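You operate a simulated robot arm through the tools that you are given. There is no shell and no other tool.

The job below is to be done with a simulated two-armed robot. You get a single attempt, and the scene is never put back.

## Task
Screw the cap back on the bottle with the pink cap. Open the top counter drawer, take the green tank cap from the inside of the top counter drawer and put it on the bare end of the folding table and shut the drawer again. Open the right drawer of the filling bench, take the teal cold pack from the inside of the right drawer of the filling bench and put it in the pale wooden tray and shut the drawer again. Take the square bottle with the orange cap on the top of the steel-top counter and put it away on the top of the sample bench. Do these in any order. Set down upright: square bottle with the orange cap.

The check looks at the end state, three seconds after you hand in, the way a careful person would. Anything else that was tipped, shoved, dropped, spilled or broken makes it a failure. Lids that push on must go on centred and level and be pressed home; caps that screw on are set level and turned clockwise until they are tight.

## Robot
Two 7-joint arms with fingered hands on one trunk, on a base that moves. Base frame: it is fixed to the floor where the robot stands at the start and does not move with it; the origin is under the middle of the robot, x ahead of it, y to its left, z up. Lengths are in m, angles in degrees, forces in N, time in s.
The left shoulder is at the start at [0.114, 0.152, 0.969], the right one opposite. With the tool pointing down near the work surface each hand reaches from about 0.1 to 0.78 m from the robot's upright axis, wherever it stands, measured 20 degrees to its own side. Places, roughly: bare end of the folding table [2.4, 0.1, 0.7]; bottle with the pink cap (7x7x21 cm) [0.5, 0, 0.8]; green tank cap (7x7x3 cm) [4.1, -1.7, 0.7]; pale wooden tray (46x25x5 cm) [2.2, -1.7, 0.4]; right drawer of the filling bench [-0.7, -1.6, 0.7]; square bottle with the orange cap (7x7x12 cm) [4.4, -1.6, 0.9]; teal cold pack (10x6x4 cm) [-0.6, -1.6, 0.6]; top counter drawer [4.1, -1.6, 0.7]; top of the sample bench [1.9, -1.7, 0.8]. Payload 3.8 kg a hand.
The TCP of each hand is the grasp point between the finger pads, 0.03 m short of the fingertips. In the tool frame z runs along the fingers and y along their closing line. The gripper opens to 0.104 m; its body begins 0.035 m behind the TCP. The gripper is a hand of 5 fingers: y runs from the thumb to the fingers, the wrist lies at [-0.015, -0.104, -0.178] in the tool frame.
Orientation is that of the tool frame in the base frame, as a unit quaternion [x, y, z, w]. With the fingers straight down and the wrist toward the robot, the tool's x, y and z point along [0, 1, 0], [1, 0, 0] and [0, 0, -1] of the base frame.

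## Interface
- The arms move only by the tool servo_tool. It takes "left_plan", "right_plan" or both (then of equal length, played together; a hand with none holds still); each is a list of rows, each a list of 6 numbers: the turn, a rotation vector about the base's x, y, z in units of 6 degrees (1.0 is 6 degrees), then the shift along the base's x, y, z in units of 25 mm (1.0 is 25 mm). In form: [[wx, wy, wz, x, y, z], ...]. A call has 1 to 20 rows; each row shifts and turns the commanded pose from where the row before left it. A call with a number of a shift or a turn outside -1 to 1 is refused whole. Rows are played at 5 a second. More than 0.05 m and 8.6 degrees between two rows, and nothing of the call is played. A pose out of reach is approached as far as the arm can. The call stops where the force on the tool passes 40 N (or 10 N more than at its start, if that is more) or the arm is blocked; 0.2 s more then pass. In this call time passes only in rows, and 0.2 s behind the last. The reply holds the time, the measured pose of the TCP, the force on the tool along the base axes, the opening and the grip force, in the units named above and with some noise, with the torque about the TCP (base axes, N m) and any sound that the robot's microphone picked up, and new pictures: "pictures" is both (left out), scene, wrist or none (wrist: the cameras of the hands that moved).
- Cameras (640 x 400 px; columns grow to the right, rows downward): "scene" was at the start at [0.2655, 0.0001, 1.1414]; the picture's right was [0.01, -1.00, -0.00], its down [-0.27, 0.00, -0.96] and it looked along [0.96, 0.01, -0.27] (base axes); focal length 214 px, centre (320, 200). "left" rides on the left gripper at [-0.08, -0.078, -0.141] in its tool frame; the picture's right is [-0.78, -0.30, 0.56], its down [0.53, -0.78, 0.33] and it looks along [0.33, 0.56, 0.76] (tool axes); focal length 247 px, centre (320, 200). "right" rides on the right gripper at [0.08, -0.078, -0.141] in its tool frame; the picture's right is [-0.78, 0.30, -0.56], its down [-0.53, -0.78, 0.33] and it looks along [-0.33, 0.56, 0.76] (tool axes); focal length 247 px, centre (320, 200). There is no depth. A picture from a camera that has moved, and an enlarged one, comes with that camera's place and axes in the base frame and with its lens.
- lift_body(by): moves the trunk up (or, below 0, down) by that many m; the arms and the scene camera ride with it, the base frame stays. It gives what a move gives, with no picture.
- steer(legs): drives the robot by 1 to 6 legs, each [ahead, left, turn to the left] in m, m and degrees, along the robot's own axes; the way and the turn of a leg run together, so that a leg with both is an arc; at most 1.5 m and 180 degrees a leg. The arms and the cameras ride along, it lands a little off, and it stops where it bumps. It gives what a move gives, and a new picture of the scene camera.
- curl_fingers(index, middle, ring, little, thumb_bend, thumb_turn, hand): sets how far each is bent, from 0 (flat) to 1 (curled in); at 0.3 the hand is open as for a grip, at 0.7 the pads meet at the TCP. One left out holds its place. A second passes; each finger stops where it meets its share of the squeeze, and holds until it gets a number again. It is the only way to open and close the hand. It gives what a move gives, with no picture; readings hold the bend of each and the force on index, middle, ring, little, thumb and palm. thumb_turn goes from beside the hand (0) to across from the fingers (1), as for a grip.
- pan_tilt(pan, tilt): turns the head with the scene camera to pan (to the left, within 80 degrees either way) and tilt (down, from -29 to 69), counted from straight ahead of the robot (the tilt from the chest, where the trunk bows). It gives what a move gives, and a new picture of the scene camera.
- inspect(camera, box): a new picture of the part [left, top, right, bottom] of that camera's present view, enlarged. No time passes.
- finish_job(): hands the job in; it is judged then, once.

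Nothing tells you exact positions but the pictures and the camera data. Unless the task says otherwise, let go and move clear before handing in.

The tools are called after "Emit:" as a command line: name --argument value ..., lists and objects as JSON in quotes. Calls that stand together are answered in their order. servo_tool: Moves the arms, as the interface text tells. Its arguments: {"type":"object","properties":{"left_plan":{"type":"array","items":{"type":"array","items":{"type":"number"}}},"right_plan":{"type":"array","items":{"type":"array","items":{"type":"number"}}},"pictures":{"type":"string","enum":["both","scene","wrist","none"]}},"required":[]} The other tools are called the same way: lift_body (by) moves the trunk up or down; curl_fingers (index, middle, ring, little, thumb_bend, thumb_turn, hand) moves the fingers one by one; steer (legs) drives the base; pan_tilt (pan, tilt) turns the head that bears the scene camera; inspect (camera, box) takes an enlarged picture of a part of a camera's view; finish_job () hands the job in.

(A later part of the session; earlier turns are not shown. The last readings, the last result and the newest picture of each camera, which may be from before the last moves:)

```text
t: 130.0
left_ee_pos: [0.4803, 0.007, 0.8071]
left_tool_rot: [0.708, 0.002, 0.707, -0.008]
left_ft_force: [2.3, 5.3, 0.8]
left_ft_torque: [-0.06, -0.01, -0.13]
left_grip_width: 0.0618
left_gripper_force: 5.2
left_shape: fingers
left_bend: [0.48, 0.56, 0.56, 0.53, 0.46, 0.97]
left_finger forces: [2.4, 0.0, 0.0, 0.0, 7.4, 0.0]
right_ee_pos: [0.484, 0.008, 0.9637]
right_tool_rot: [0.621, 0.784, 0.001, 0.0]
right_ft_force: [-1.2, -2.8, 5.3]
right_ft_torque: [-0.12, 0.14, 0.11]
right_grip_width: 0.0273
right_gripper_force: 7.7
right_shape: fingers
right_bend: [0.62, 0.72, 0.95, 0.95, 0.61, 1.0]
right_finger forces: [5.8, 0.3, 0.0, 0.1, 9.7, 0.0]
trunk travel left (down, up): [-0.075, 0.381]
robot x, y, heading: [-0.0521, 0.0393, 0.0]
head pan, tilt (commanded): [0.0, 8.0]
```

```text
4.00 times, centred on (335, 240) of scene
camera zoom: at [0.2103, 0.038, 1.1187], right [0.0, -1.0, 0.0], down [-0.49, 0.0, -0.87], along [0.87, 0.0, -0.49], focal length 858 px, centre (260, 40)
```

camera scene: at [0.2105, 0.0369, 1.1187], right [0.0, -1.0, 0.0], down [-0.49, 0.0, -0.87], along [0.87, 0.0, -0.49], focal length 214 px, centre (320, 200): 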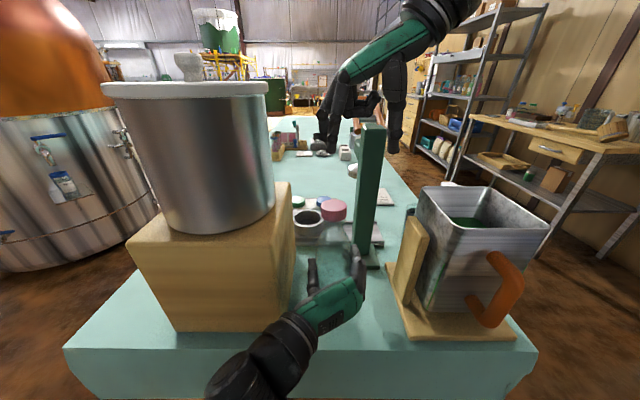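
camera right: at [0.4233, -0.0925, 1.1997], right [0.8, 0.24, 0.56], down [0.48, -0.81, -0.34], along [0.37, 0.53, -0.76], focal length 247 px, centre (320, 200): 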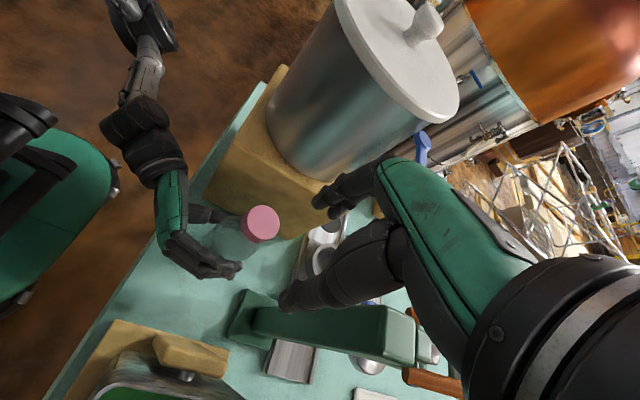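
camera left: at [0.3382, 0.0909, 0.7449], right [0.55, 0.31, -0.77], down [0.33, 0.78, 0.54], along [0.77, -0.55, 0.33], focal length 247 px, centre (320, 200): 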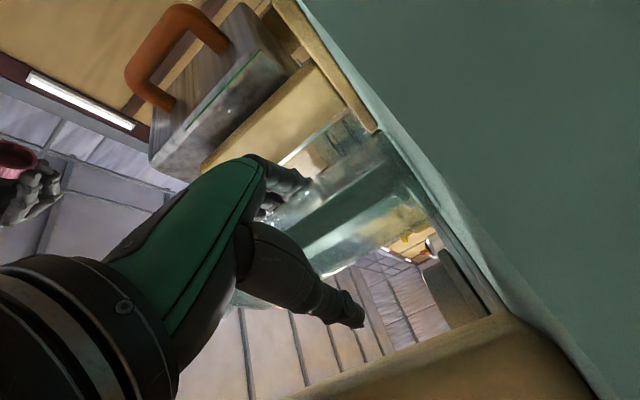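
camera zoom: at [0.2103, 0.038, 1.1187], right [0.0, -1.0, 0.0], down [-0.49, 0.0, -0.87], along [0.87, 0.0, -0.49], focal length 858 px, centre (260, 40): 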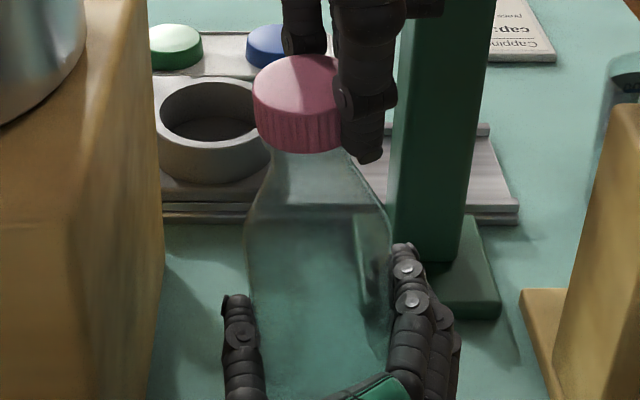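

The cap resisted turning at the end of this stroke (torque 0.11 N·m, fingers slipping). I'll release and measure.

Emit:
curl_fingers --hand "right" --index 0.44 --middle 0.44 --thumb_bend 0.44 --thumb_turn 0.98

Emit:
servo_tool --right_plan '[[0, 0, 0, 0, 0, 0.5], [0, 0, 1, 0.01, 0.02, 0.7], [0, 0, 1, 0.01, 0.02, 0.3], [0, 0, 1, 0.01, 0.02, 0], [0, 0, 1, 0.004, 0.022, 0], [0, 0, 1, 0.004, 0.022, 0], [0, 0, 1, 0.004, 0.022, 0], [0, 0, 1, -0.004, 0.02, 0], [0, 0, 1, -0.004, 0.02, 0], [0, 0, 1, -0.004, 0.02, 0], [0, 0, 0.4, 0, 0.01, 0]]' --pictures "none"

Emit:
inspect --camera "scene" --box '[310, 190, 360, 290]'

Emit:
inspect --camera "scene" --box '[312, 192, 352, 232]'

Emit:
inspect --camera "right" --box '[220, 170, 400, 310]'

```text
t: 131.0
left_ee_pos: [0.4795, 0.006, 0.8069]
left_tool_rot: [0.708, 0.001, 0.706, -0.007]
left_ft_force: [-2.0, 0.2, 0.4]
left_ft_torque: [-0.03, 0.05, -0.02]
left_grip_width: 0.0615
left_gripper_force: 5.9
left_shape: fingers
left_bend: [0.47, 0.56, 0.56, 0.52, 0.47, 0.97]
left_finger forces: [4.0, 0.0, 0.0, 1.2, 4.8, 0.0]
right_ee_pos: [0.4846, 0.0089, 0.9621]
right_tool_rot: [0.621, 0.784, 0.001, 0.0]
right_ft_force: [0.6, 0.4, -0.1]
right_ft_torque: [0.05, 0.0, 0.03]
right_grip_width: 0.0672
right_gripper_force: 0.1
right_shape: fingers
right_bend: [0.44, 0.44, 0.95, 0.95, 0.44, 0.97]
right_finger forces: [0.0, 0.0, 0.0, 0.1, 0.0, 0.0]
trunk travel left (down, up): [-0.075, 0.381]
robot x, y, heading: [-0.054, 0.0394, -0.0]
head pan, tilt (commanded): [0.0, 8.0]
```

```text
t: 133.4
left_ee_pos: [0.4811, 0.0056, 0.8068]
left_tool_rot: [0.708, 0.001, 0.706, -0.008]
left_ft_force: [-0.1, -0.6, -0.3]
left_ft_torque: [0.0, 0.01, 0.03]
left_grip_width: 0.0617
left_gripper_force: 4.7
left_shape: fingers
left_bend: [0.47, 0.56, 0.56, 0.52, 0.47, 0.97]
left_finger forces: [3.9, 0.0, 0.0, 1.1, 5.1, 0.0]
right_ee_pos: [0.4855, 0.0128, 1.0011]
right_tool_rot: [0.175, 0.985, 0.002, 0.0]
right_ft_force: [-0.5, -0.4, 0.0]
right_ft_torque: [0.0, 0.03, -0.01]
right_grip_width: 0.067
right_gripper_force: 0.1
right_shape: fingers
right_bend: [0.44, 0.44, 0.95, 0.95, 0.44, 0.97]
right_finger forces: [0.0, 0.0, 0.1, 0.0, 0.1, 0.0]
trunk travel left (down, up): [-0.075, 0.381]
robot x, y, heading: [-0.05, 0.0377, -0.1]
head pan, tilt (commanded): [0.0, 8.0]
```

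```text
4.00 times, centred on (335, 240) of scene
camera zoom: at [0.2108, 0.0376, 1.1186], right [0.0, -1.0, 0.0], down [-0.49, 0.0, -0.87], along [0.87, 0.0, -0.49], focal length 858 px, centre (260, 40)
```

zoom: 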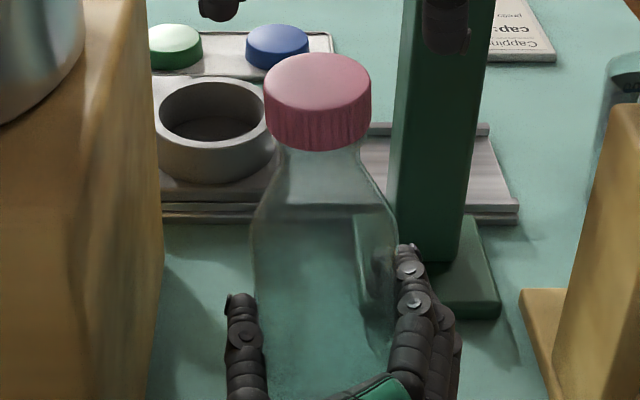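

```text
10.00 times, centred on (332, 212) of scene
camera zoom: at [0.2108, 0.0376, 1.1186], right [0.0, -1.0, 0.0], down [-0.49, 0.0, -0.87], along [0.87, 0.0, -0.49], focal length 2145 px, centre (200, 80)
```

zoom: 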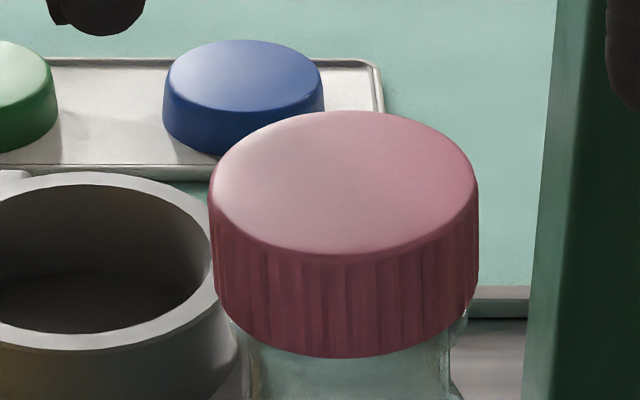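

```text
2.86 times, centred on (310, 240) of right
camera zoom: at [0.3844, -0.0328, 1.1408], right [0.83, 0.01, 0.56], down [0.23, -0.91, -0.33], along [0.51, 0.41, -0.76], focal length 706 px, centre (349, 86)
```

zoom: 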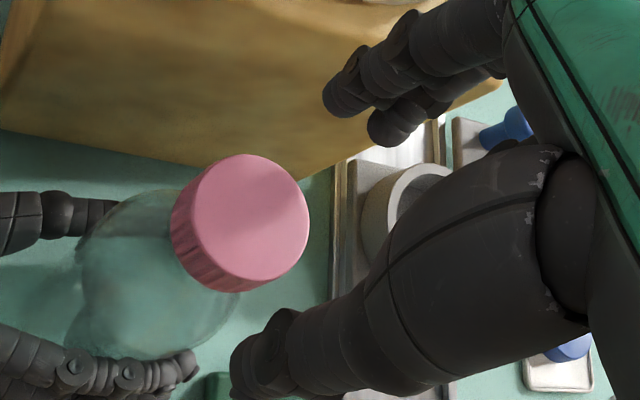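

The bottle leans whenever the left hand squeezes hard, which spoils the alignment. I'll loosen the left hand to a light cage and measure the cap height with the bottle upright.

Emit:
curl_fingers --hand "left" --index 0.42 --middle 0.45 --ring 0.45 --little 0.44 --thumb_bend 0.42

Emit:
inspect --camera "scene" --box '[312, 192, 352, 232]'

Emit:
inspect --camera "scene" --box '[310, 190, 360, 290]'

Emit:
inspect --camera "right" --box '[220, 170, 400, 310]'

```text
t: 134.4
left_ee_pos: [0.4808, 0.0066, 0.8075]
left_tool_rot: [0.708, 0.002, 0.706, -0.008]
left_ft_force: [-0.2, 0.0, 0.2]
left_ft_torque: [-0.03, 0.0, -0.01]
left_grip_width: 0.0725
left_gripper_force: 0.0
left_shape: fingers
left_bend: [0.42, 0.45, 0.45, 0.44, 0.42, 0.97]
left_finger forces: [0.0, 0.0, 0.0, 0.0, 0.0, 0.1]
right_ee_pos: [0.4861, 0.0115, 1.0004]
right_tool_rot: [0.176, 0.984, 0.001, -0.001]
right_ft_force: [-0.1, 0.1, -0.1]
right_ft_torque: [0.02, 0.03, 0.02]
right_grip_width: 0.067
right_gripper_force: 0.0
right_shape: fingers
right_bend: [0.44, 0.44, 0.95, 0.95, 0.44, 0.97]
right_finger forces: [0.1, 0.1, 0.0, 0.0, 0.0, 0.0]
trunk travel left (down, up): [-0.075, 0.381]
robot x, y, heading: [-0.0514, 0.0411, 0.2]
head pan, tilt (commanded): [0.0, 8.0]
```

```text
10.00 times, centred on (332, 212) of scene
camera zoom: at [0.2108, 0.0376, 1.1186], right [0.0, -1.0, 0.0], down [-0.49, 0.0, -0.87], along [0.87, 0.0, -0.49], focal length 2145 px, centre (200, 80)
```

zoom: 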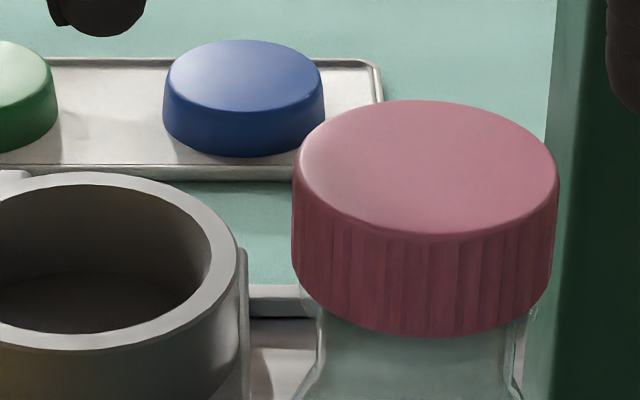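

```text
4.00 times, centred on (335, 240) of scene
camera zoom: at [0.2108, 0.0376, 1.1186], right [0.0, -1.0, 0.0], down [-0.49, 0.0, -0.87], along [0.87, 0.0, -0.49], focal length 858 px, centre (260, 40)
```

zoom: 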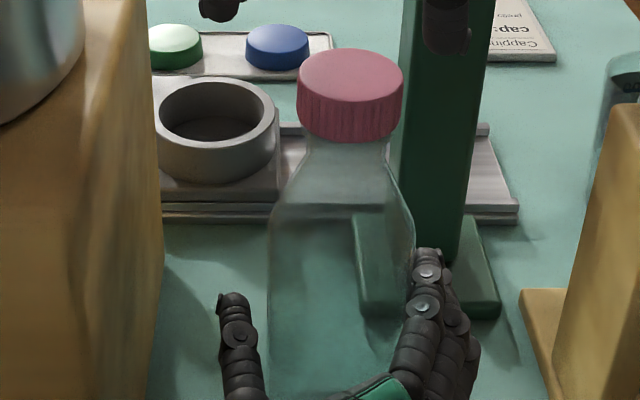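

```text
2.86 times, centred on (310, 240) of right
camera zoom: at [0.3844, -0.0327, 1.1407], right [0.83, 0.01, 0.56], down [0.23, -0.91, -0.33], along [0.51, 0.41, -0.76], focal length 706 px, centre (349, 86)
```

zoom: 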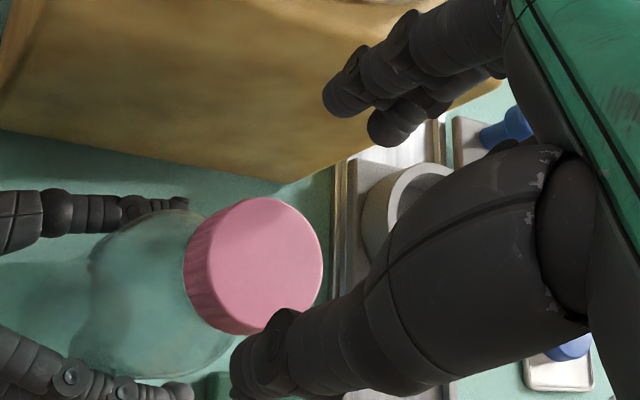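

Upright, the rim is at z≈0.935 (about 4 mm lower than at the first rest), so the thread is engaging, but the last stroke slipped. I'll hold the bottle lightly, grip the cap harder and turn again.

Emit:
curl_fingers --hand "left" --index 0.475 --middle 0.52 --ring 0.52 --little 0.5 --thumb_bend 0.475

Emit:
inspect --camera "scene" --box '[312, 192, 352, 232]'

Emit:
inspect --camera "right" --box '[220, 170, 400, 310]'

```text
t: 135.4
left_ee_pos: [0.4794, 0.0067, 0.8073]
left_tool_rot: [0.708, 0.001, 0.707, -0.008]
left_ft_force: [-0.5, 0.2, 0.0]
left_ft_torque: [0.03, 0.01, -0.04]
left_grip_width: 0.0635
left_gripper_force: 2.2
left_shape: fingers
left_bend: [0.46, 0.52, 0.52, 0.49, 0.45, 0.97]
left_finger forces: [1.2, 0.0, 0.0, 1.2, 2.1, 0.0]
right_ee_pos: [0.4865, 0.0123, 1.0007]
right_tool_rot: [0.176, 0.984, 0.001, -0.001]
right_ft_force: [0.1, 0.8, -0.2]
right_ft_torque: [-0.03, -0.02, 0.02]
right_grip_width: 0.0671
right_gripper_force: 0.0
right_shape: fingers
right_bend: [0.44, 0.44, 0.95, 0.95, 0.44, 0.97]
right_finger forces: [0.0, 0.0, 0.0, 0.0, 0.0, 0.1]
trunk travel left (down, up): [-0.075, 0.381]
robot x, y, heading: [-0.0523, 0.0397, 0.1]
head pan, tilt (commanded): [0.0, 8.0]
```

```text
10.00 times, centred on (332, 212) of scene
camera zoom: at [0.2107, 0.0376, 1.1186], right [0.0, -1.0, 0.0], down [-0.49, 0.0, -0.87], along [0.87, 0.0, -0.49], focal length 2145 px, centre (200, 80)
```

zoom: 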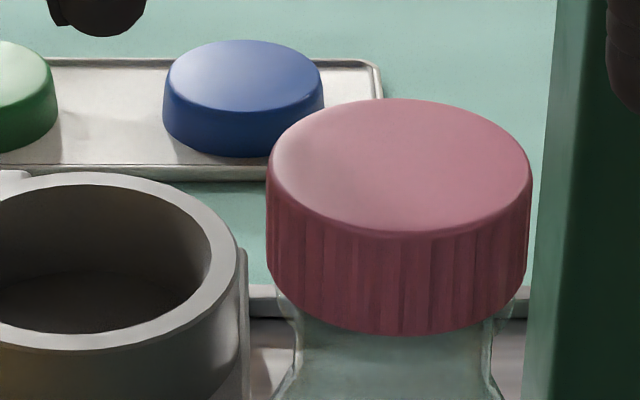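

```text
2.86 times, centred on (310, 240) of right
camera zoom: at [0.3844, -0.0328, 1.1408], right [0.83, 0.01, 0.56], down [0.23, -0.91, -0.33], along [0.51, 0.41, -0.76], focal length 706 px, centre (349, 86)
```

zoom: 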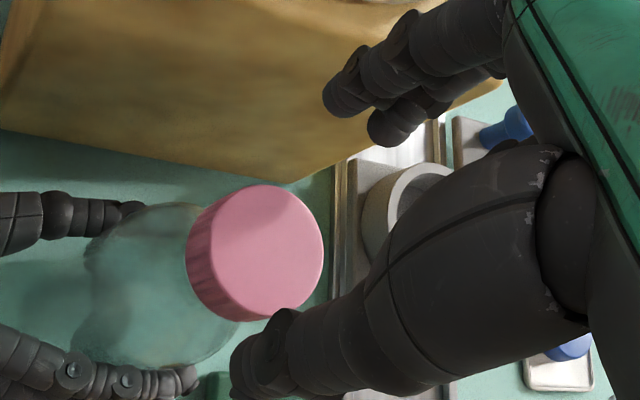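

Emit:
servo_tool --right_plan '[[0, 0, 0, 0.02, -0.1, -0.6], [0, 0, 0, 0, 0, -0.67]]' --pictures "none"

Emit:
curl_fingers --hand "right" --index 0.59 --middle 0.62 --thumb_bend 0.59

Emit:
curl_fingers --hand "right" --index 0.75 --middle 0.78 --thumb_bend 0.75

Emit:
servo_tool --right_plan '[[0, 0, 0, 0, 0, -0.12], [0, 0, -1, 0.004, -0.021, -0.04], [0, 0, -1, 0.004, -0.021, -0.02], [0, 0, -1, 0.004, -0.021, -0.016], [0, 0, -1, -0.004, -0.022, -0.016], [0, 0, -1, -0.004, -0.022, -0.016]]' --pictures "none"

Emit:
inspect --camera "scene" --box '[312, 192, 352, 232]'

```text
t: 136.0
left_ee_pos: [0.4809, 0.0063, 0.8079]
left_tool_rot: [0.708, 0.001, 0.706, -0.008]
left_ft_force: [0.1, 0.5, 1.1]
left_ft_torque: [0.01, -0.01, 0.01]
left_grip_width: 0.0636
left_gripper_force: 2.2
left_shape: fingers
left_bend: [0.46, 0.52, 0.52, 0.49, 0.45, 0.97]
left_finger forces: [1.1, 0.0, 0.0, 1.1, 2.3, 0.0]
right_ee_pos: [0.4866, 0.0098, 0.9667]
right_tool_rot: [0.177, 0.984, 0.001, -0.001]
right_ft_force: [-0.6, 0.4, 0.1]
right_ft_torque: [0.0, -0.02, -0.02]
right_grip_width: 0.0675
right_gripper_force: 0.0
right_shape: fingers
right_bend: [0.44, 0.44, 0.95, 0.95, 0.44, 0.97]
right_finger forces: [0.0, 0.0, 0.0, 0.0, 0.0, 0.1]
trunk travel left (down, up): [-0.075, 0.381]
robot x, y, heading: [-0.0551, 0.0408, 0.0]
head pan, tilt (commanded): [0.0, 8.0]
```

```text
t: 137.0
left_ee_pos: [0.481, 0.0057, 0.8077]
left_tool_rot: [0.708, 0.002, 0.707, -0.008]
left_ft_force: [-0.4, -0.1, 0.1]
left_ft_torque: [-0.02, 0.02, 0.01]
left_grip_width: 0.0636
left_gripper_force: 2.4
left_shape: fingers
left_bend: [0.46, 0.52, 0.52, 0.49, 0.45, 0.97]
left_finger forces: [1.0, 0.0, 0.0, 0.6, 2.3, 0.0]
right_ee_pos: [0.4857, 0.0098, 0.9671]
right_tool_rot: [0.176, 0.984, 0.001, 0.0]
right_ft_force: [-0.2, 0.1, -0.5]
right_ft_torque: [-0.02, 0.04, 0.01]
right_grip_width: 0.0351
right_gripper_force: 2.7
right_shape: fingers
right_bend: [0.57, 0.61, 0.95, 0.95, 0.56, 0.99]
right_finger forces: [1.3, 1.0, 0.1, 0.0, 2.7, 0.0]
trunk travel left (down, up): [-0.075, 0.381]
robot x, y, heading: [-0.0529, 0.0366, 0.1]
head pan, tilt (commanded): [0.0, 8.0]
```

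```text
t: 138.0
left_ee_pos: [0.4792, 0.006, 0.8064]
left_tool_rot: [0.708, 0.0, 0.706, -0.008]
left_ft_force: [0.2, -0.2, 0.3]
left_ft_torque: [0.16, -0.06, -0.03]
left_grip_width: 0.0634
left_gripper_force: 2.6
left_shape: fingers
left_bend: [0.46, 0.52, 0.52, 0.49, 0.45, 0.98]
left_finger forces: [1.0, 0.1, 0.0, 2.1, 2.2, 0.0]
right_ee_pos: [0.4854, 0.0097, 0.9682]
right_tool_rot: [0.176, 0.984, 0.001, -0.001]
right_ft_force: [-0.5, 0.7, -1.4]
right_ft_torque: [0.02, 0.02, 0.0]
right_grip_width: 0.0324
right_gripper_force: 13.6
right_shape: fingers
right_bend: [0.61, 0.66, 0.95, 0.95, 0.56, 0.99]
right_finger forces: [8.0, 6.2, 0.0, 0.0, 13.6, 0.0]
trunk travel left (down, up): [-0.075, 0.381]
robot x, y, heading: [-0.0512, 0.039, 0.1]
head pan, tilt (commanded): [0.0, 8.0]
```

```text
t: 139.4
left_ee_pos: [0.4788, 0.0052, 0.8073]
left_tool_rot: [0.707, 0.001, 0.707, -0.007]
left_ft_force: [-4.7, -6.3, -0.6]
left_ft_torque: [0.11, -0.1, -0.16]
left_grip_width: 0.0627
left_gripper_force: 3.3
left_shape: fingers
left_bend: [0.45, 0.52, 0.51, 0.49, 0.47, 0.98]
left_finger forces: [2.8, 0.2, 0.6, 2.6, 0.1, 0.0]
right_ee_pos: [0.4873, 0.0068, 0.9639]
right_tool_rot: [0.426, 0.905, 0.003, 0.002]
right_ft_force: [1.5, 2.3, 14.8]
right_ft_torque: [0.05, -0.01, 0.21]
right_grip_width: 0.0329
right_gripper_force: 17.8
right_shape: fingers
right_bend: [0.62, 0.65, 0.95, 0.95, 0.56, 1.0]
right_finger forces: [9.2, 10.3, 0.1, 0.0, 15.1, 0.0]
trunk travel left (down, up): [-0.075, 0.381]
robot x, y, heading: [-0.0521, 0.0352, -0.1]
head pan, tilt (commanded): [0.0, 8.0]
```

```text
10.00 times, centred on (332, 212) of scene
camera zoom: at [0.2089, 0.0375, 1.1193], right [0.0, -1.0, 0.0], down [-0.49, 0.0, -0.87], along [0.87, 0.0, -0.49], focal length 2145 px, centre (200, 80)
```

zoom: 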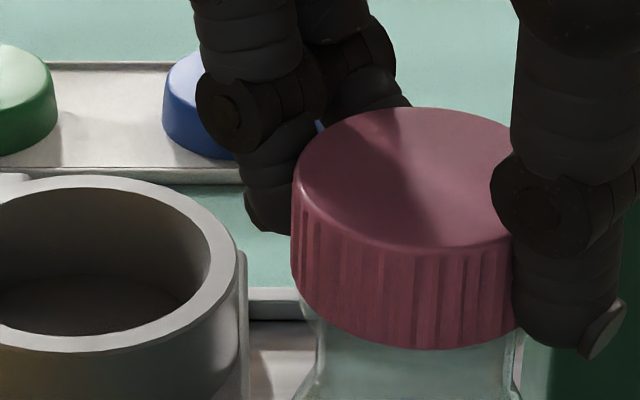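

Torque has risen to 0.21 N·m at the same push, which suggests the thread is getting tight. I'll continue the stroke a little further without extra push.

Emit:
servo_tool --right_plan '[[0, 0, -1, -0.004, -0.022, 0], [0, 0, -1, -0.01, -0.02, 0]]' --pictures "none"

Emit:
inspect --camera "scene" --box '[312, 192, 352, 232]'

Emit:
servo_tool --right_plan '[[0, 0, -1, -0.01, -0.02, 0], [0, 0, -1, -0.01, -0.02, 0]]' --pictures "none"

Emit:
inspect --camera "scene" --box '[312, 192, 352, 232]'

```text
t: 140.0
left_ee_pos: [0.479, 0.0064, 0.8072]
left_tool_rot: [0.707, 0.001, 0.707, -0.007]
left_ft_force: [-3.8, -5.9, 0.9]
left_ft_torque: [0.07, -0.09, -0.12]
left_grip_width: 0.0628
left_gripper_force: 3.0
left_shape: fingers
left_bend: [0.45, 0.52, 0.51, 0.49, 0.47, 0.98]
left_finger forces: [2.3, 0.2, 0.4, 2.4, 0.0, 0.1]
right_ee_pos: [0.4853, 0.0058, 0.965]
right_tool_rot: [0.519, 0.855, 0.001, 0.001]
right_ft_force: [3.3, 2.1, 15.8]
right_ft_torque: [0.04, -0.06, 0.19]
right_grip_width: 0.0328
right_gripper_force: 17.2
right_shape: fingers
right_bend: [0.61, 0.64, 0.95, 0.95, 0.56, 1.0]
right_finger forces: [10.4, 9.4, 0.0, 0.0, 15.0, 0.0]
trunk travel left (down, up): [-0.075, 0.381]
robot x, y, heading: [-0.0514, 0.0352, 0.3]
head pan, tilt (commanded): [0.0, 8.0]
```

```text
10.00 times, centred on (332, 212) of scene
camera zoom: at [0.2092, 0.0373, 1.1192], right [0.0, -1.0, 0.0], down [-0.49, 0.0, -0.87], along [0.87, 0.0, -0.49], focal length 2145 px, centre (200, 80)
```

zoom: 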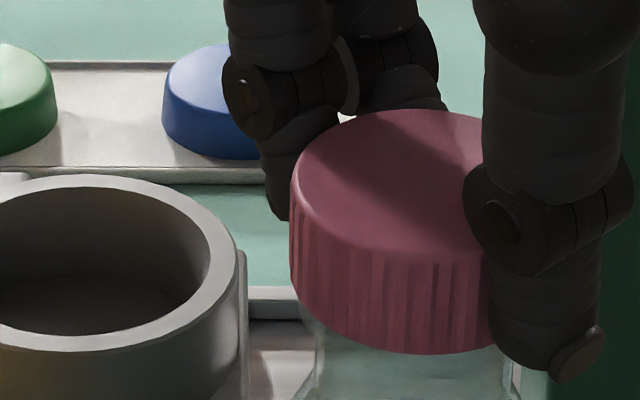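

```text
t: 140.6
left_ee_pos: [0.4787, 0.0056, 0.8086]
left_tool_rot: [0.707, 0.0, 0.708, -0.006]
left_ft_force: [-3.6, -7.7, -0.1]
left_ft_torque: [0.14, -0.04, -0.16]
left_grip_width: 0.0625
left_gripper_force: 2.9
left_shape: fingers
left_bend: [0.45, 0.51, 0.51, 0.49, 0.47, 0.98]
left_finger forces: [2.8, 0.4, 0.7, 2.5, 0.1, 0.0]
right_ee_pos: [0.4848, 0.004, 0.965]
right_tool_rot: [0.605, 0.796, 0.003, 0.001]
right_ft_force: [3.8, 3.1, 17.7]
right_ft_torque: [0.08, -0.07, 0.23]
right_grip_width: 0.0327
right_gripper_force: 18.1
right_shape: fingers
right_bend: [0.61, 0.64, 0.95, 0.95, 0.56, 1.0]
right_finger forces: [11.0, 9.9, 0.1, 0.0, 15.3, 0.1]
trunk travel left (down, up): [-0.075, 0.381]
robot x, y, heading: [-0.0502, 0.042, 0.3]
head pan, tilt (commanded): [0.0, 8.0]
```

```text
10.00 times, centred on (332, 212) of scene
camera zoom: at [0.209, 0.0372, 1.1192], right [0.0, -1.0, 0.0], down [-0.49, 0.0, -0.87], along [0.87, 0.0, -0.49], focal length 2145 px, centre (200, 80)
```

zoom: 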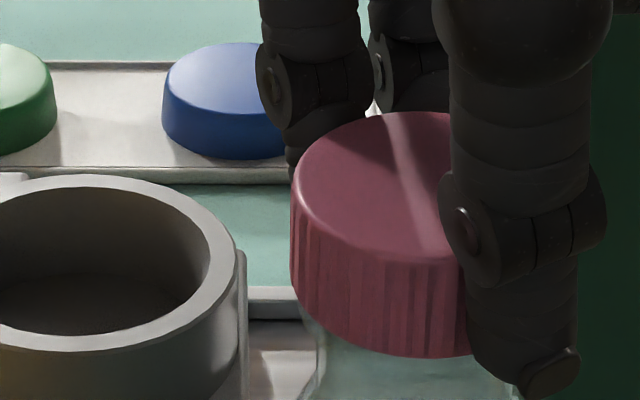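

Torque stays around 0.2 N·m — the bottle itself is probably turning on the table now, i.e. the cap is getting tight. I'll reset: open the right hand, hold the bottle firmly and upright with the left, then tighten properly.

Emit:
curl_fingers --hand "right" --index 0.44 --middle 0.44 --thumb_bend 0.44 --thumb_turn 0.98

Emit:
servo_tool --right_plan '[[0, 0, 0, 0, 0, 0.5], [0, 0, 1, 0.01, 0.02, 0.7], [0, 0, 1, 0.01, 0.02, 0.3], [0, 0, 1, 0.01, 0.02, 0], [0, 0, 1, 0.004, 0.022, 0], [0, 0, 1, 0.004, 0.022, 0], [0, 0, 1, 0.004, 0.022, 0], [0, 0, 1, -0.004, 0.02, 0], [0, 0, 1, -0.004, 0.02, 0], [0, 0, 1, -0.004, 0.02, 0]]' --pictures "none"

Emit:
curl_fingers --hand "left" --index 0.42 --middle 0.42 --ring 0.42 --little 0.42 --thumb_bend 0.42

Emit:
inspect --camera "scene" --box '[312, 192, 352, 232]'

Emit:
inspect --camera "scene" --box '[310, 190, 360, 290]'

```text
t: 141.6
left_ee_pos: [0.4792, 0.0064, 0.8064]
left_tool_rot: [0.708, 0.001, 0.706, -0.007]
left_ft_force: [0.0, 0.2, 1.0]
left_ft_torque: [0.01, 0.0, 0.0]
left_grip_width: 0.0625
left_gripper_force: 0.6
left_shape: fingers
left_bend: [0.46, 0.52, 0.52, 0.5, 0.46, 0.97]
left_finger forces: [0.9, 0.0, 0.0, 0.4, 1.4, 0.0]
right_ee_pos: [0.486, 0.0055, 0.9623]
right_tool_rot: [0.603, 0.797, 0.0, 0.0]
right_ft_force: [0.1, -0.6, -0.6]
right_ft_torque: [0.05, 0.03, 0.04]
right_grip_width: 0.0676
right_gripper_force: 0.1
right_shape: fingers
right_bend: [0.44, 0.44, 0.95, 0.95, 0.44, 0.97]
right_finger forces: [0.0, 0.1, 0.0, 0.0, 0.0, 0.0]
trunk travel left (down, up): [-0.075, 0.381]
robot x, y, heading: [-0.05, 0.0389, -0.2]
head pan, tilt (commanded): [0.0, 8.0]
```

```text
t: 143.8
left_ee_pos: [0.4809, 0.0061, 0.8073]
left_tool_rot: [0.708, 0.0, 0.706, -0.007]
left_ft_force: [0.7, 0.2, -0.3]
left_ft_torque: [0.02, 0.0, -0.01]
left_grip_width: 0.0625
left_gripper_force: 1.4
left_shape: fingers
left_bend: [0.46, 0.52, 0.52, 0.5, 0.46, 0.97]
left_finger forces: [0.9, 0.1, 0.0, 0.3, 1.4, 0.1]
right_ee_pos: [0.4867, 0.0105, 0.9992]
right_tool_rot: [0.176, 0.984, 0.001, 0.0]
right_ft_force: [-0.4, 0.3, 0.4]
right_ft_torque: [0.01, -0.03, 0.01]
right_grip_width: 0.0671
right_gripper_force: 0.0
right_shape: fingers
right_bend: [0.44, 0.44, 0.95, 0.95, 0.44, 0.97]
right_finger forces: [0.0, 0.0, 0.0, 0.1, 0.0, 0.1]
trunk travel left (down, up): [-0.075, 0.381]
robot x, y, heading: [-0.0515, 0.0368, -0.0]
head pan, tilt (commanded): [0.0, 8.0]
```

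```text
t: 144.8
left_ee_pos: [0.4799, 0.0068, 0.8076]
left_tool_rot: [0.708, 0.001, 0.706, -0.007]
left_ft_force: [0.0, 1.1, 0.0]
left_ft_torque: [0.02, 0.01, -0.01]
left_grip_width: 0.0723
left_gripper_force: 0.1
left_shape: fingers
left_bend: [0.42, 0.42, 0.42, 0.42, 0.42, 0.97]
left_finger forces: [0.1, 0.0, 0.0, 0.0, 0.0, 0.1]
right_ee_pos: [0.4858, 0.0109, 1.0003]
right_tool_rot: [0.176, 0.984, 0.001, -0.001]
right_ft_force: [-0.1, -0.8, -0.1]
right_ft_torque: [0.01, 0.01, -0.01]
right_grip_width: 0.067
right_gripper_force: 0.1
right_shape: fingers
right_bend: [0.44, 0.44, 0.95, 0.95, 0.44, 0.97]
right_finger forces: [0.0, 0.0, 0.0, 0.1, 0.0, 0.0]
trunk travel left (down, up): [-0.075, 0.381]
robot x, y, heading: [-0.0513, 0.0366, 0.0]
head pan, tilt (commanded): [0.0, 8.0]
```

```text
10.00 times, centred on (332, 212) of scene
camera zoom: at [0.2108, 0.0376, 1.1186], right [0.0, -1.0, 0.0], down [-0.49, 0.0, -0.87], along [0.87, 0.0, -0.49], focal length 2145 px, centre (200, 80)
```

zoom: 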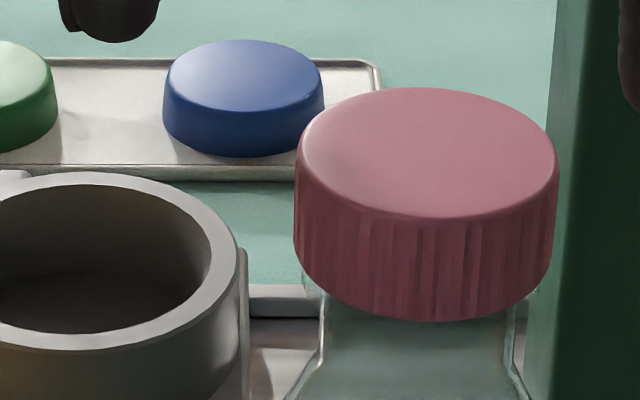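

```text
4.00 times, centred on (335, 240) of scene
camera zoom: at [0.2108, 0.0376, 1.1186], right [0.0, -1.0, 0.0], down [-0.49, 0.0, -0.87], along [0.87, 0.0, -0.49], focal length 858 px, centre (260, 40)
```

zoom: 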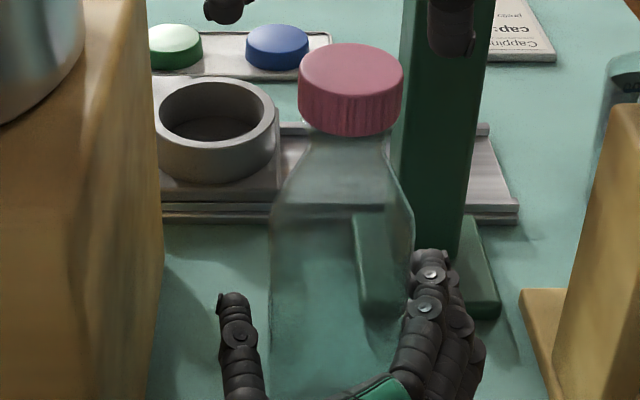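

The bottle is upright with the rim still at z≈0.935. I'll align the left hand exactly on the bottle axis and grip firmly.

Emit:
servo_tool --left_plan '[[0, 0, 0, 0.16, -0.1, 0]]' --pictures "none"

Emit:
curl_fingers --hand "left" --index 0.48 --middle 0.5 --ring 0.5 --little 0.5 --thumb_bend 0.48

Emit:
curl_fingers --hand "left" --index 0.55 --middle 0.6 --ring 0.6 --little 0.57 --thumb_bend 0.54

Emit:
inspect --camera "scene" --box '[310, 190, 360, 290]'

Emit:
inspect --camera "right" --box '[220, 170, 400, 310]'

```text
t: 145.2
left_ee_pos: [0.4836, 0.004, 0.8067]
left_tool_rot: [0.707, 0.001, 0.707, -0.007]
left_ft_force: [0.0, 0.0, -0.2]
left_ft_torque: [-0.02, 0.01, 0.04]
left_grip_width: 0.0727
left_gripper_force: 0.0
left_shape: fingers
left_bend: [0.42, 0.42, 0.42, 0.42, 0.42, 0.97]
left_finger forces: [0.0, 0.1, 0.1, 0.0, 0.1, 0.0]
right_ee_pos: [0.4861, 0.0119, 0.9993]
right_tool_rot: [0.176, 0.984, 0.001, 0.0]
right_ft_force: [-0.2, 0.5, 0.5]
right_ft_torque: [-0.01, -0.04, -0.03]
right_grip_width: 0.0674
right_gripper_force: 0.0
right_shape: fingers
right_bend: [0.44, 0.44, 0.95, 0.95, 0.44, 0.97]
right_finger forces: [0.1, 0.0, 0.0, 0.0, 0.1, 0.0]
trunk travel left (down, up): [-0.075, 0.381]
robot x, y, heading: [-0.0543, 0.041, 0.1]
head pan, tilt (commanded): [0.0, 8.0]
```

```text
t: 146.2
left_ee_pos: [0.4834, 0.0043, 0.8067]
left_tool_rot: [0.708, 0.001, 0.707, -0.008]
left_ft_force: [0.2, -0.6, 1.0]
left_ft_torque: [0.02, -0.02, 0.01]
left_grip_width: 0.0615
left_gripper_force: 2.1
left_shape: fingers
left_bend: [0.47, 0.5, 0.5, 0.49, 0.46, 0.97]
left_finger forces: [1.4, 0.1, 0.0, 0.8, 2.2, 0.1]
right_ee_pos: [0.4858, 0.0103, 0.9993]
right_tool_rot: [0.176, 0.984, 0.001, -0.001]
right_ft_force: [0.6, 0.3, 0.6]
right_ft_torque: [0.02, 0.01, 0.0]
right_grip_width: 0.0676
right_gripper_force: 0.0
right_shape: fingers
right_bend: [0.44, 0.44, 0.95, 0.95, 0.44, 0.97]
right_finger forces: [0.0, 0.1, 0.1, 0.0, 0.1, 0.0]
trunk travel left (down, up): [-0.075, 0.381]
robot x, y, heading: [-0.0532, 0.0387, -0.3]
head pan, tilt (commanded): [0.0, 8.0]
```

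```text
t: 147.2
left_ee_pos: [0.4839, 0.0031, 0.8078]
left_tool_rot: [0.707, 0.001, 0.707, -0.007]
left_ft_force: [-0.1, -0.2, 5.1]
left_ft_torque: [0.09, 0.0, -0.01]
left_grip_width: 0.0568
left_gripper_force: 12.1
left_shape: fingers
left_bend: [0.51, 0.58, 0.57, 0.54, 0.48, 0.97]
left_finger forces: [4.9, 1.9, 2.6, 2.4, 11.5, 0.0]
right_ee_pos: [0.4852, 0.0113, 0.9997]
right_tool_rot: [0.176, 0.984, 0.001, 0.0]
right_ft_force: [-0.1, 0.4, 0.0]
right_ft_torque: [0.02, 0.0, -0.03]
right_grip_width: 0.0672
right_gripper_force: 0.0
right_shape: fingers
right_bend: [0.44, 0.44, 0.95, 0.95, 0.44, 0.97]
right_finger forces: [0.0, 0.0, 0.0, 0.1, 0.1, 0.1]
trunk travel left (down, up): [-0.075, 0.381]
robot x, y, heading: [-0.0518, 0.0419, 0.0]
head pan, tilt (commanded): [0.0, 8.0]
```

```text
4.00 times, centred on (335, 240) of scene
camera zoom: at [0.2104, 0.0375, 1.1188], right [0.0, -1.0, 0.0], down [-0.49, 0.0, -0.87], along [0.87, 0.0, -0.49], focal length 858 px, centre (260, 40)
```

zoom: 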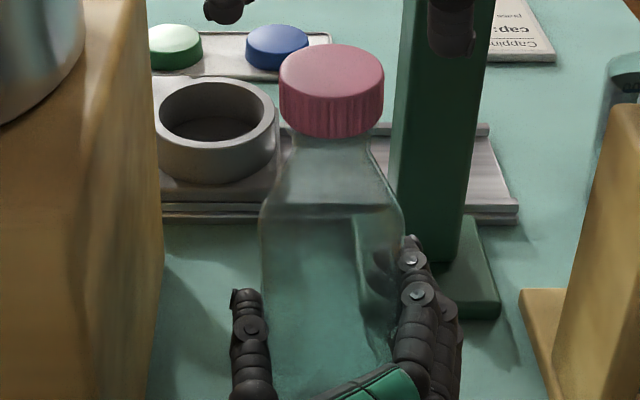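

```text
2.86 times, centred on (310, 240) of right
camera zoom: at [0.3839, -0.0346, 1.14], right [0.83, 0.01, 0.56], down [0.23, -0.91, -0.33], along [0.51, 0.41, -0.76], focal length 706 px, centre (349, 86)
```

zoom: 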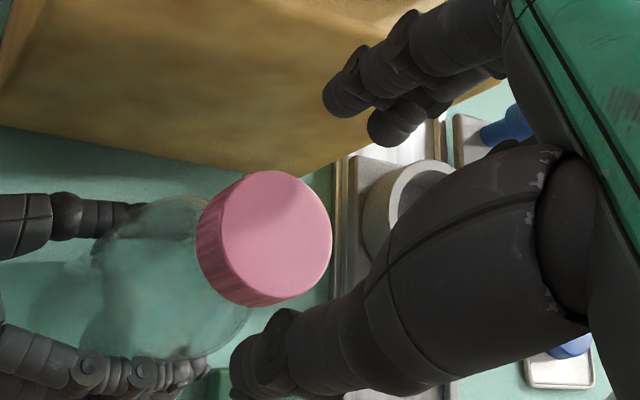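

Emit:
servo_tool --left_plan '[[0.25, 0, 0, 0, 0, 0], [0.2, 0, 0, 0, 0, 0]]' --pictures "none"

Emit:
inspect --camera "scene" --box '[310, 190, 360, 290]'

Emit:
inspect --camera "scene" --box '[312, 192, 352, 232]'

Emit:
inspect --camera "right" --box '[220, 170, 400, 310]'

```text
t: 147.8
left_ee_pos: [0.4831, 0.004, 0.8069]
left_tool_rot: [0.708, -0.016, 0.706, -0.024]
left_ft_force: [0.8, -0.2, 3.7]
left_ft_torque: [-0.04, 0.01, 0.0]
left_grip_width: 0.057
left_gripper_force: 11.6
left_shape: fingers
left_bend: [0.51, 0.58, 0.57, 0.54, 0.48, 0.96]
left_finger forces: [6.0, 1.8, 2.5, 2.0, 11.0, 0.1]
right_ee_pos: [0.4853, 0.0111, 0.9987]
right_tool_rot: [0.177, 0.984, 0.001, 0.0]
right_ft_force: [0.2, 0.1, 0.1]
right_ft_torque: [0.01, 0.02, 0.01]
right_grip_width: 0.0674
right_gripper_force: 0.0
right_shape: fingers
right_bend: [0.44, 0.44, 0.95, 0.95, 0.44, 0.97]
right_finger forces: [0.1, 0.1, 0.0, 0.1, 0.0, 0.1]
trunk travel left (down, up): [-0.075, 0.381]
robot x, y, heading: [-0.0525, 0.0406, -0.0]
head pan, tilt (commanded): [0.0, 8.0]
```

```text
4.00 times, centred on (335, 240) of scene
camera zoom: at [0.2105, 0.0375, 1.1187], right [0.0, -1.0, 0.0], down [-0.49, 0.0, -0.87], along [0.87, 0.0, -0.49], focal length 858 px, centre (260, 40)
```

zoom: 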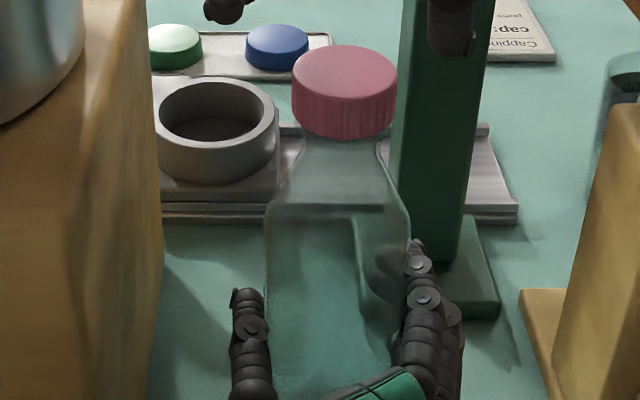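

```text
10.00 times, centred on (332, 212) of scene
camera zoom: at [0.2105, 0.0375, 1.1187], right [0.0, -1.0, 0.0], down [-0.49, 0.0, -0.87], along [0.87, 0.0, -0.49], focal length 2145 px, centre (200, 80)
```

zoom: 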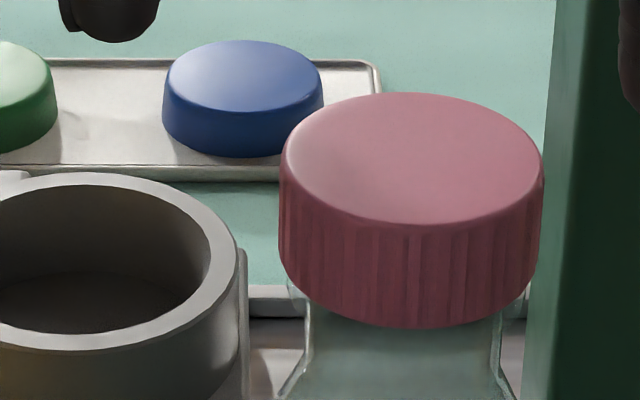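

```text
2.86 times, centred on (310, 240) of right
camera zoom: at [0.3841, -0.0347, 1.1399], right [0.83, 0.01, 0.56], down [0.23, -0.91, -0.33], along [0.51, 0.41, -0.76], focal length 706 px, centre (349, 86)
```

zoom: 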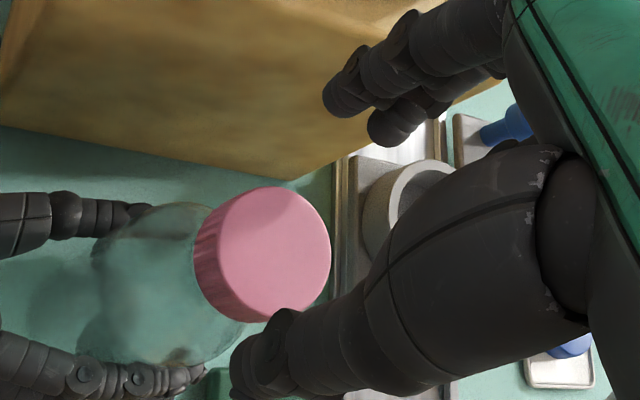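

The bottle is now upright in a firm 12 N hold. Regrasp the cap and tighten.

Emit:
servo_tool --right_plan '[[0, 0, 0, 0.1, -0.14, -0.6], [0, 0, 0, 0, 0, -0.67]]' --pictures "none"

Emit:
curl_fingers --hand "right" --index 0.59 --middle 0.62 --thumb_bend 0.59

Emit:
curl_fingers --hand "right" --index 0.78 --middle 0.82 --thumb_bend 0.78

Emit:
servo_tool --right_plan '[[0, 0, 0, 0, 0, -0.06], [0, 0, -1, 0.004, -0.021, -0.02], [0, 0, -1, 0.004, -0.021, -0.016], [0, 0, -1, 0.004, -0.021, -0.016], [0, 0, -1, -0.004, -0.022, -0.016]]' --pictures "none"

Emit:
inspect --camera "scene" --box '[310, 190, 360, 290]'

```text
t: 148.4
left_ee_pos: [0.4847, 0.0048, 0.8071]
left_tool_rot: [0.708, -0.015, 0.706, -0.024]
left_ft_force: [-0.4, -0.3, 2.4]
left_ft_torque: [-0.02, -0.02, -0.01]
left_grip_width: 0.0568
left_gripper_force: 11.5
left_shape: fingers
left_bend: [0.51, 0.58, 0.57, 0.54, 0.48, 0.96]
left_finger forces: [5.8, 1.8, 2.4, 2.0, 11.0, 0.0]
right_ee_pos: [0.4886, 0.0064, 0.967]
right_tool_rot: [0.176, 0.984, 0.001, -0.001]
right_ft_force: [-0.2, -1.0, 0.0]
right_ft_torque: [0.03, -0.02, 0.04]
right_grip_width: 0.067
right_gripper_force: 0.0
right_shape: fingers
right_bend: [0.44, 0.44, 0.95, 0.95, 0.44, 0.97]
right_finger forces: [0.1, 0.0, 0.0, 0.1, 0.0, 0.0]
trunk travel left (down, up): [-0.075, 0.381]
robot x, y, heading: [-0.0505, 0.0363, 0.2]
head pan, tilt (commanded): [0.0, 8.0]
```

```text
t: 149.4
left_ee_pos: [0.484, 0.0038, 0.8071]
left_tool_rot: [0.707, -0.015, 0.706, -0.024]
left_ft_force: [1.1, 0.0, 3.2]
left_ft_torque: [0.0, 0.01, 0.02]
left_grip_width: 0.0567
left_gripper_force: 11.9
left_shape: fingers
left_bend: [0.51, 0.58, 0.57, 0.54, 0.48, 0.96]
left_finger forces: [5.4, 2.0, 2.4, 2.0, 11.4, 0.0]
right_ee_pos: [0.4877, 0.0056, 0.9696]
right_tool_rot: [0.176, 0.984, 0.001, -0.001]
right_ft_force: [0.0, 0.1, -0.1]
right_ft_torque: [-0.03, 0.01, -0.03]
right_grip_width: 0.0352
right_gripper_force: 2.2
right_shape: fingers
right_bend: [0.57, 0.61, 0.95, 0.95, 0.56, 0.99]
right_finger forces: [1.5, 1.0, 0.1, 0.0, 2.6, 0.0]
trunk travel left (down, up): [-0.075, 0.381]
robot x, y, heading: [-0.0487, 0.0388, 0.2]
head pan, tilt (commanded): [0.0, 8.0]
```

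```text
t: 150.4
left_ee_pos: [0.4836, 0.0035, 0.8061]
left_tool_rot: [0.707, -0.015, 0.706, -0.024]
left_ft_force: [-0.8, -2.0, 2.8]
left_ft_torque: [0.19, -0.03, -0.01]
left_grip_width: 0.0569
left_gripper_force: 12.3
left_shape: fingers
left_bend: [0.51, 0.58, 0.57, 0.54, 0.48, 0.97]
left_finger forces: [5.1, 2.0, 2.9, 3.3, 11.5, 0.0]
right_ee_pos: [0.4879, 0.0062, 0.9687]
right_tool_rot: [0.176, 0.984, 0.001, -0.001]
right_ft_force: [0.4, 2.0, -1.4]
right_ft_torque: [0.05, 0.01, 0.02]
right_grip_width: 0.033
right_gripper_force: 13.7
right_shape: fingers
right_bend: [0.6, 0.65, 0.95, 0.95, 0.57, 0.99]
right_finger forces: [7.9, 6.3, 0.0, 0.0, 13.1, 0.1]
trunk travel left (down, up): [-0.075, 0.381]
robot x, y, heading: [-0.0558, 0.0383, -0.1]
head pan, tilt (commanded): [0.0, 8.0]
```

```text
t: 151.6
left_ee_pos: [0.4835, 0.0024, 0.8077]
left_tool_rot: [0.707, -0.016, 0.706, -0.024]
left_ft_force: [1.2, -5.4, 1.0]
left_ft_torque: [0.27, -0.07, -0.26]
left_grip_width: 0.0568
left_gripper_force: 12.7
left_shape: fingers
left_bend: [0.51, 0.58, 0.57, 0.54, 0.48, 0.97]
left_finger forces: [5.6, 2.2, 3.0, 3.6, 10.3, 0.1]
right_ee_pos: [0.4895, 0.0047, 0.9666]
right_tool_rot: [0.378, 0.926, 0.002, 0.0]
right_ft_force: [0.9, 4.6, 6.2]
right_ft_torque: [0.2, -0.01, 0.3]
right_grip_width: 0.0328
right_gripper_force: 15.7
right_shape: fingers
right_bend: [0.61, 0.64, 0.95, 0.95, 0.57, 1.0]
right_finger forces: [8.8, 8.1, 0.1, 0.1, 13.9, 0.1]
trunk travel left (down, up): [-0.075, 0.381]
robot x, y, heading: [-0.0567, 0.0412, -0.4]
head pan, tilt (commanded): [0.0, 8.0]
```

```text
4.00 times, centred on (335, 240) of scene
camera zoom: at [0.2102, 0.0376, 1.1189], right [0.0, -1.0, 0.0], down [-0.49, 0.0, -0.87], along [0.87, 0.0, -0.49], focal length 858 px, centre (260, 40)
```

zoom: 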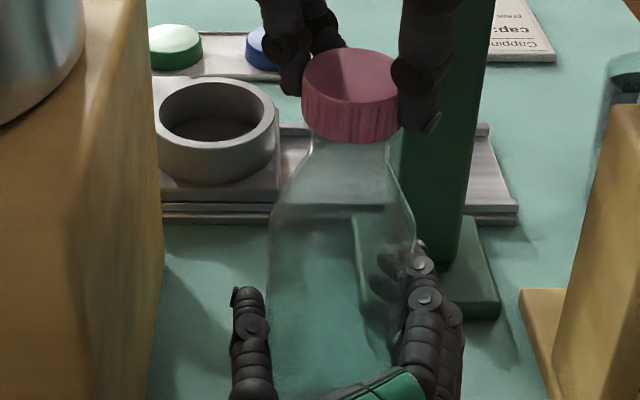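

Torque 0.30 N·m with only 6 N of push: the cap is tight against the thread end. A little more turning to be sure.

Emit:
servo_tool --right_plan '[[0, 0, -1, -0.004, 0.02, 0], [0, 0, -1, -0.004, 0.01, 0]]' --pictures "none"

Emit:
servo_tool --right_plan '[[0, 0, -1, -0.01, -0.02, 0], [0, 0, -1, -0.01, -0.02, 0]]' --pictures "none"

Emit:
inspect --camera "scene" --box '[310, 190, 360, 290]'

```text
t: 152.2
left_ee_pos: [0.4821, 0.0047, 0.8078]
left_tool_rot: [0.707, -0.015, 0.707, -0.024]
left_ft_force: [-3.0, 1.5, 1.4]
left_ft_torque: [0.04, -0.05, -0.2]
left_grip_width: 0.0566
left_gripper_force: 10.2
left_shape: fingers
left_bend: [0.51, 0.58, 0.57, 0.55, 0.48, 0.96]
left_finger forces: [4.8, 1.4, 1.8, 1.9, 11.6, 0.1]
right_ee_pos: [0.489, 0.005, 0.9664]
right_tool_rot: [0.474, 0.881, 0.002, 0.001]
right_ft_force: [1.9, -0.3, 4.8]
right_ft_torque: [0.04, -0.01, 0.21]
right_grip_width: 0.0318
right_gripper_force: 12.6
right_shape: fingers
right_bend: [0.61, 0.67, 0.95, 0.95, 0.58, 1.0]
right_finger forces: [7.9, 5.0, 0.0, 0.0, 12.9, 0.1]
trunk travel left (down, up): [-0.075, 0.381]
robot x, y, heading: [-0.0516, 0.0358, -0.0]
head pan, tilt (commanded): [0.0, 8.0]
```

```text
t: 152.8
left_ee_pos: [0.4823, 0.0042, 0.8074]
left_tool_rot: [0.707, -0.015, 0.706, -0.024]
left_ft_force: [-3.5, 5.3, 1.7]
left_ft_torque: [-0.12, -0.02, -0.07]
left_grip_width: 0.0568
left_gripper_force: 10.5
left_shape: fingers
left_bend: [0.51, 0.59, 0.58, 0.55, 0.48, 0.96]
left_finger forces: [4.8, 1.0, 1.1, 0.7, 12.9, 0.0]
right_ee_pos: [0.4876, 0.0036, 0.9651]
right_tool_rot: [0.562, 0.827, 0.001, 0.001]
right_ft_force: [1.7, -2.3, 5.2]
right_ft_torque: [-0.01, 0.01, 0.09]
right_grip_width: 0.0286
right_gripper_force: 10.4
right_shape: fingers
right_bend: [0.61, 0.72, 0.95, 0.95, 0.6, 1.0]
right_finger forces: [6.7, 2.6, 0.0, 0.1, 11.0, 0.1]
trunk travel left (down, up): [-0.075, 0.381]
robot x, y, heading: [-0.0479, 0.0383, -0.2]
head pan, tilt (commanded): [0.0, 8.0]
```

```text
4.00 times, centred on (335, 240) of scene
camera zoom: at [0.2099, 0.038, 1.1189], right [0.0, -1.0, 0.0], down [-0.49, 0.0, -0.87], along [0.87, 0.0, -0.49], focal length 858 px, centre (260, 40)
```

zoom: 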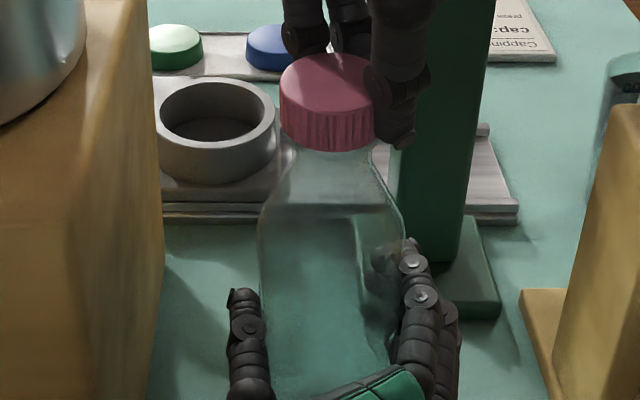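

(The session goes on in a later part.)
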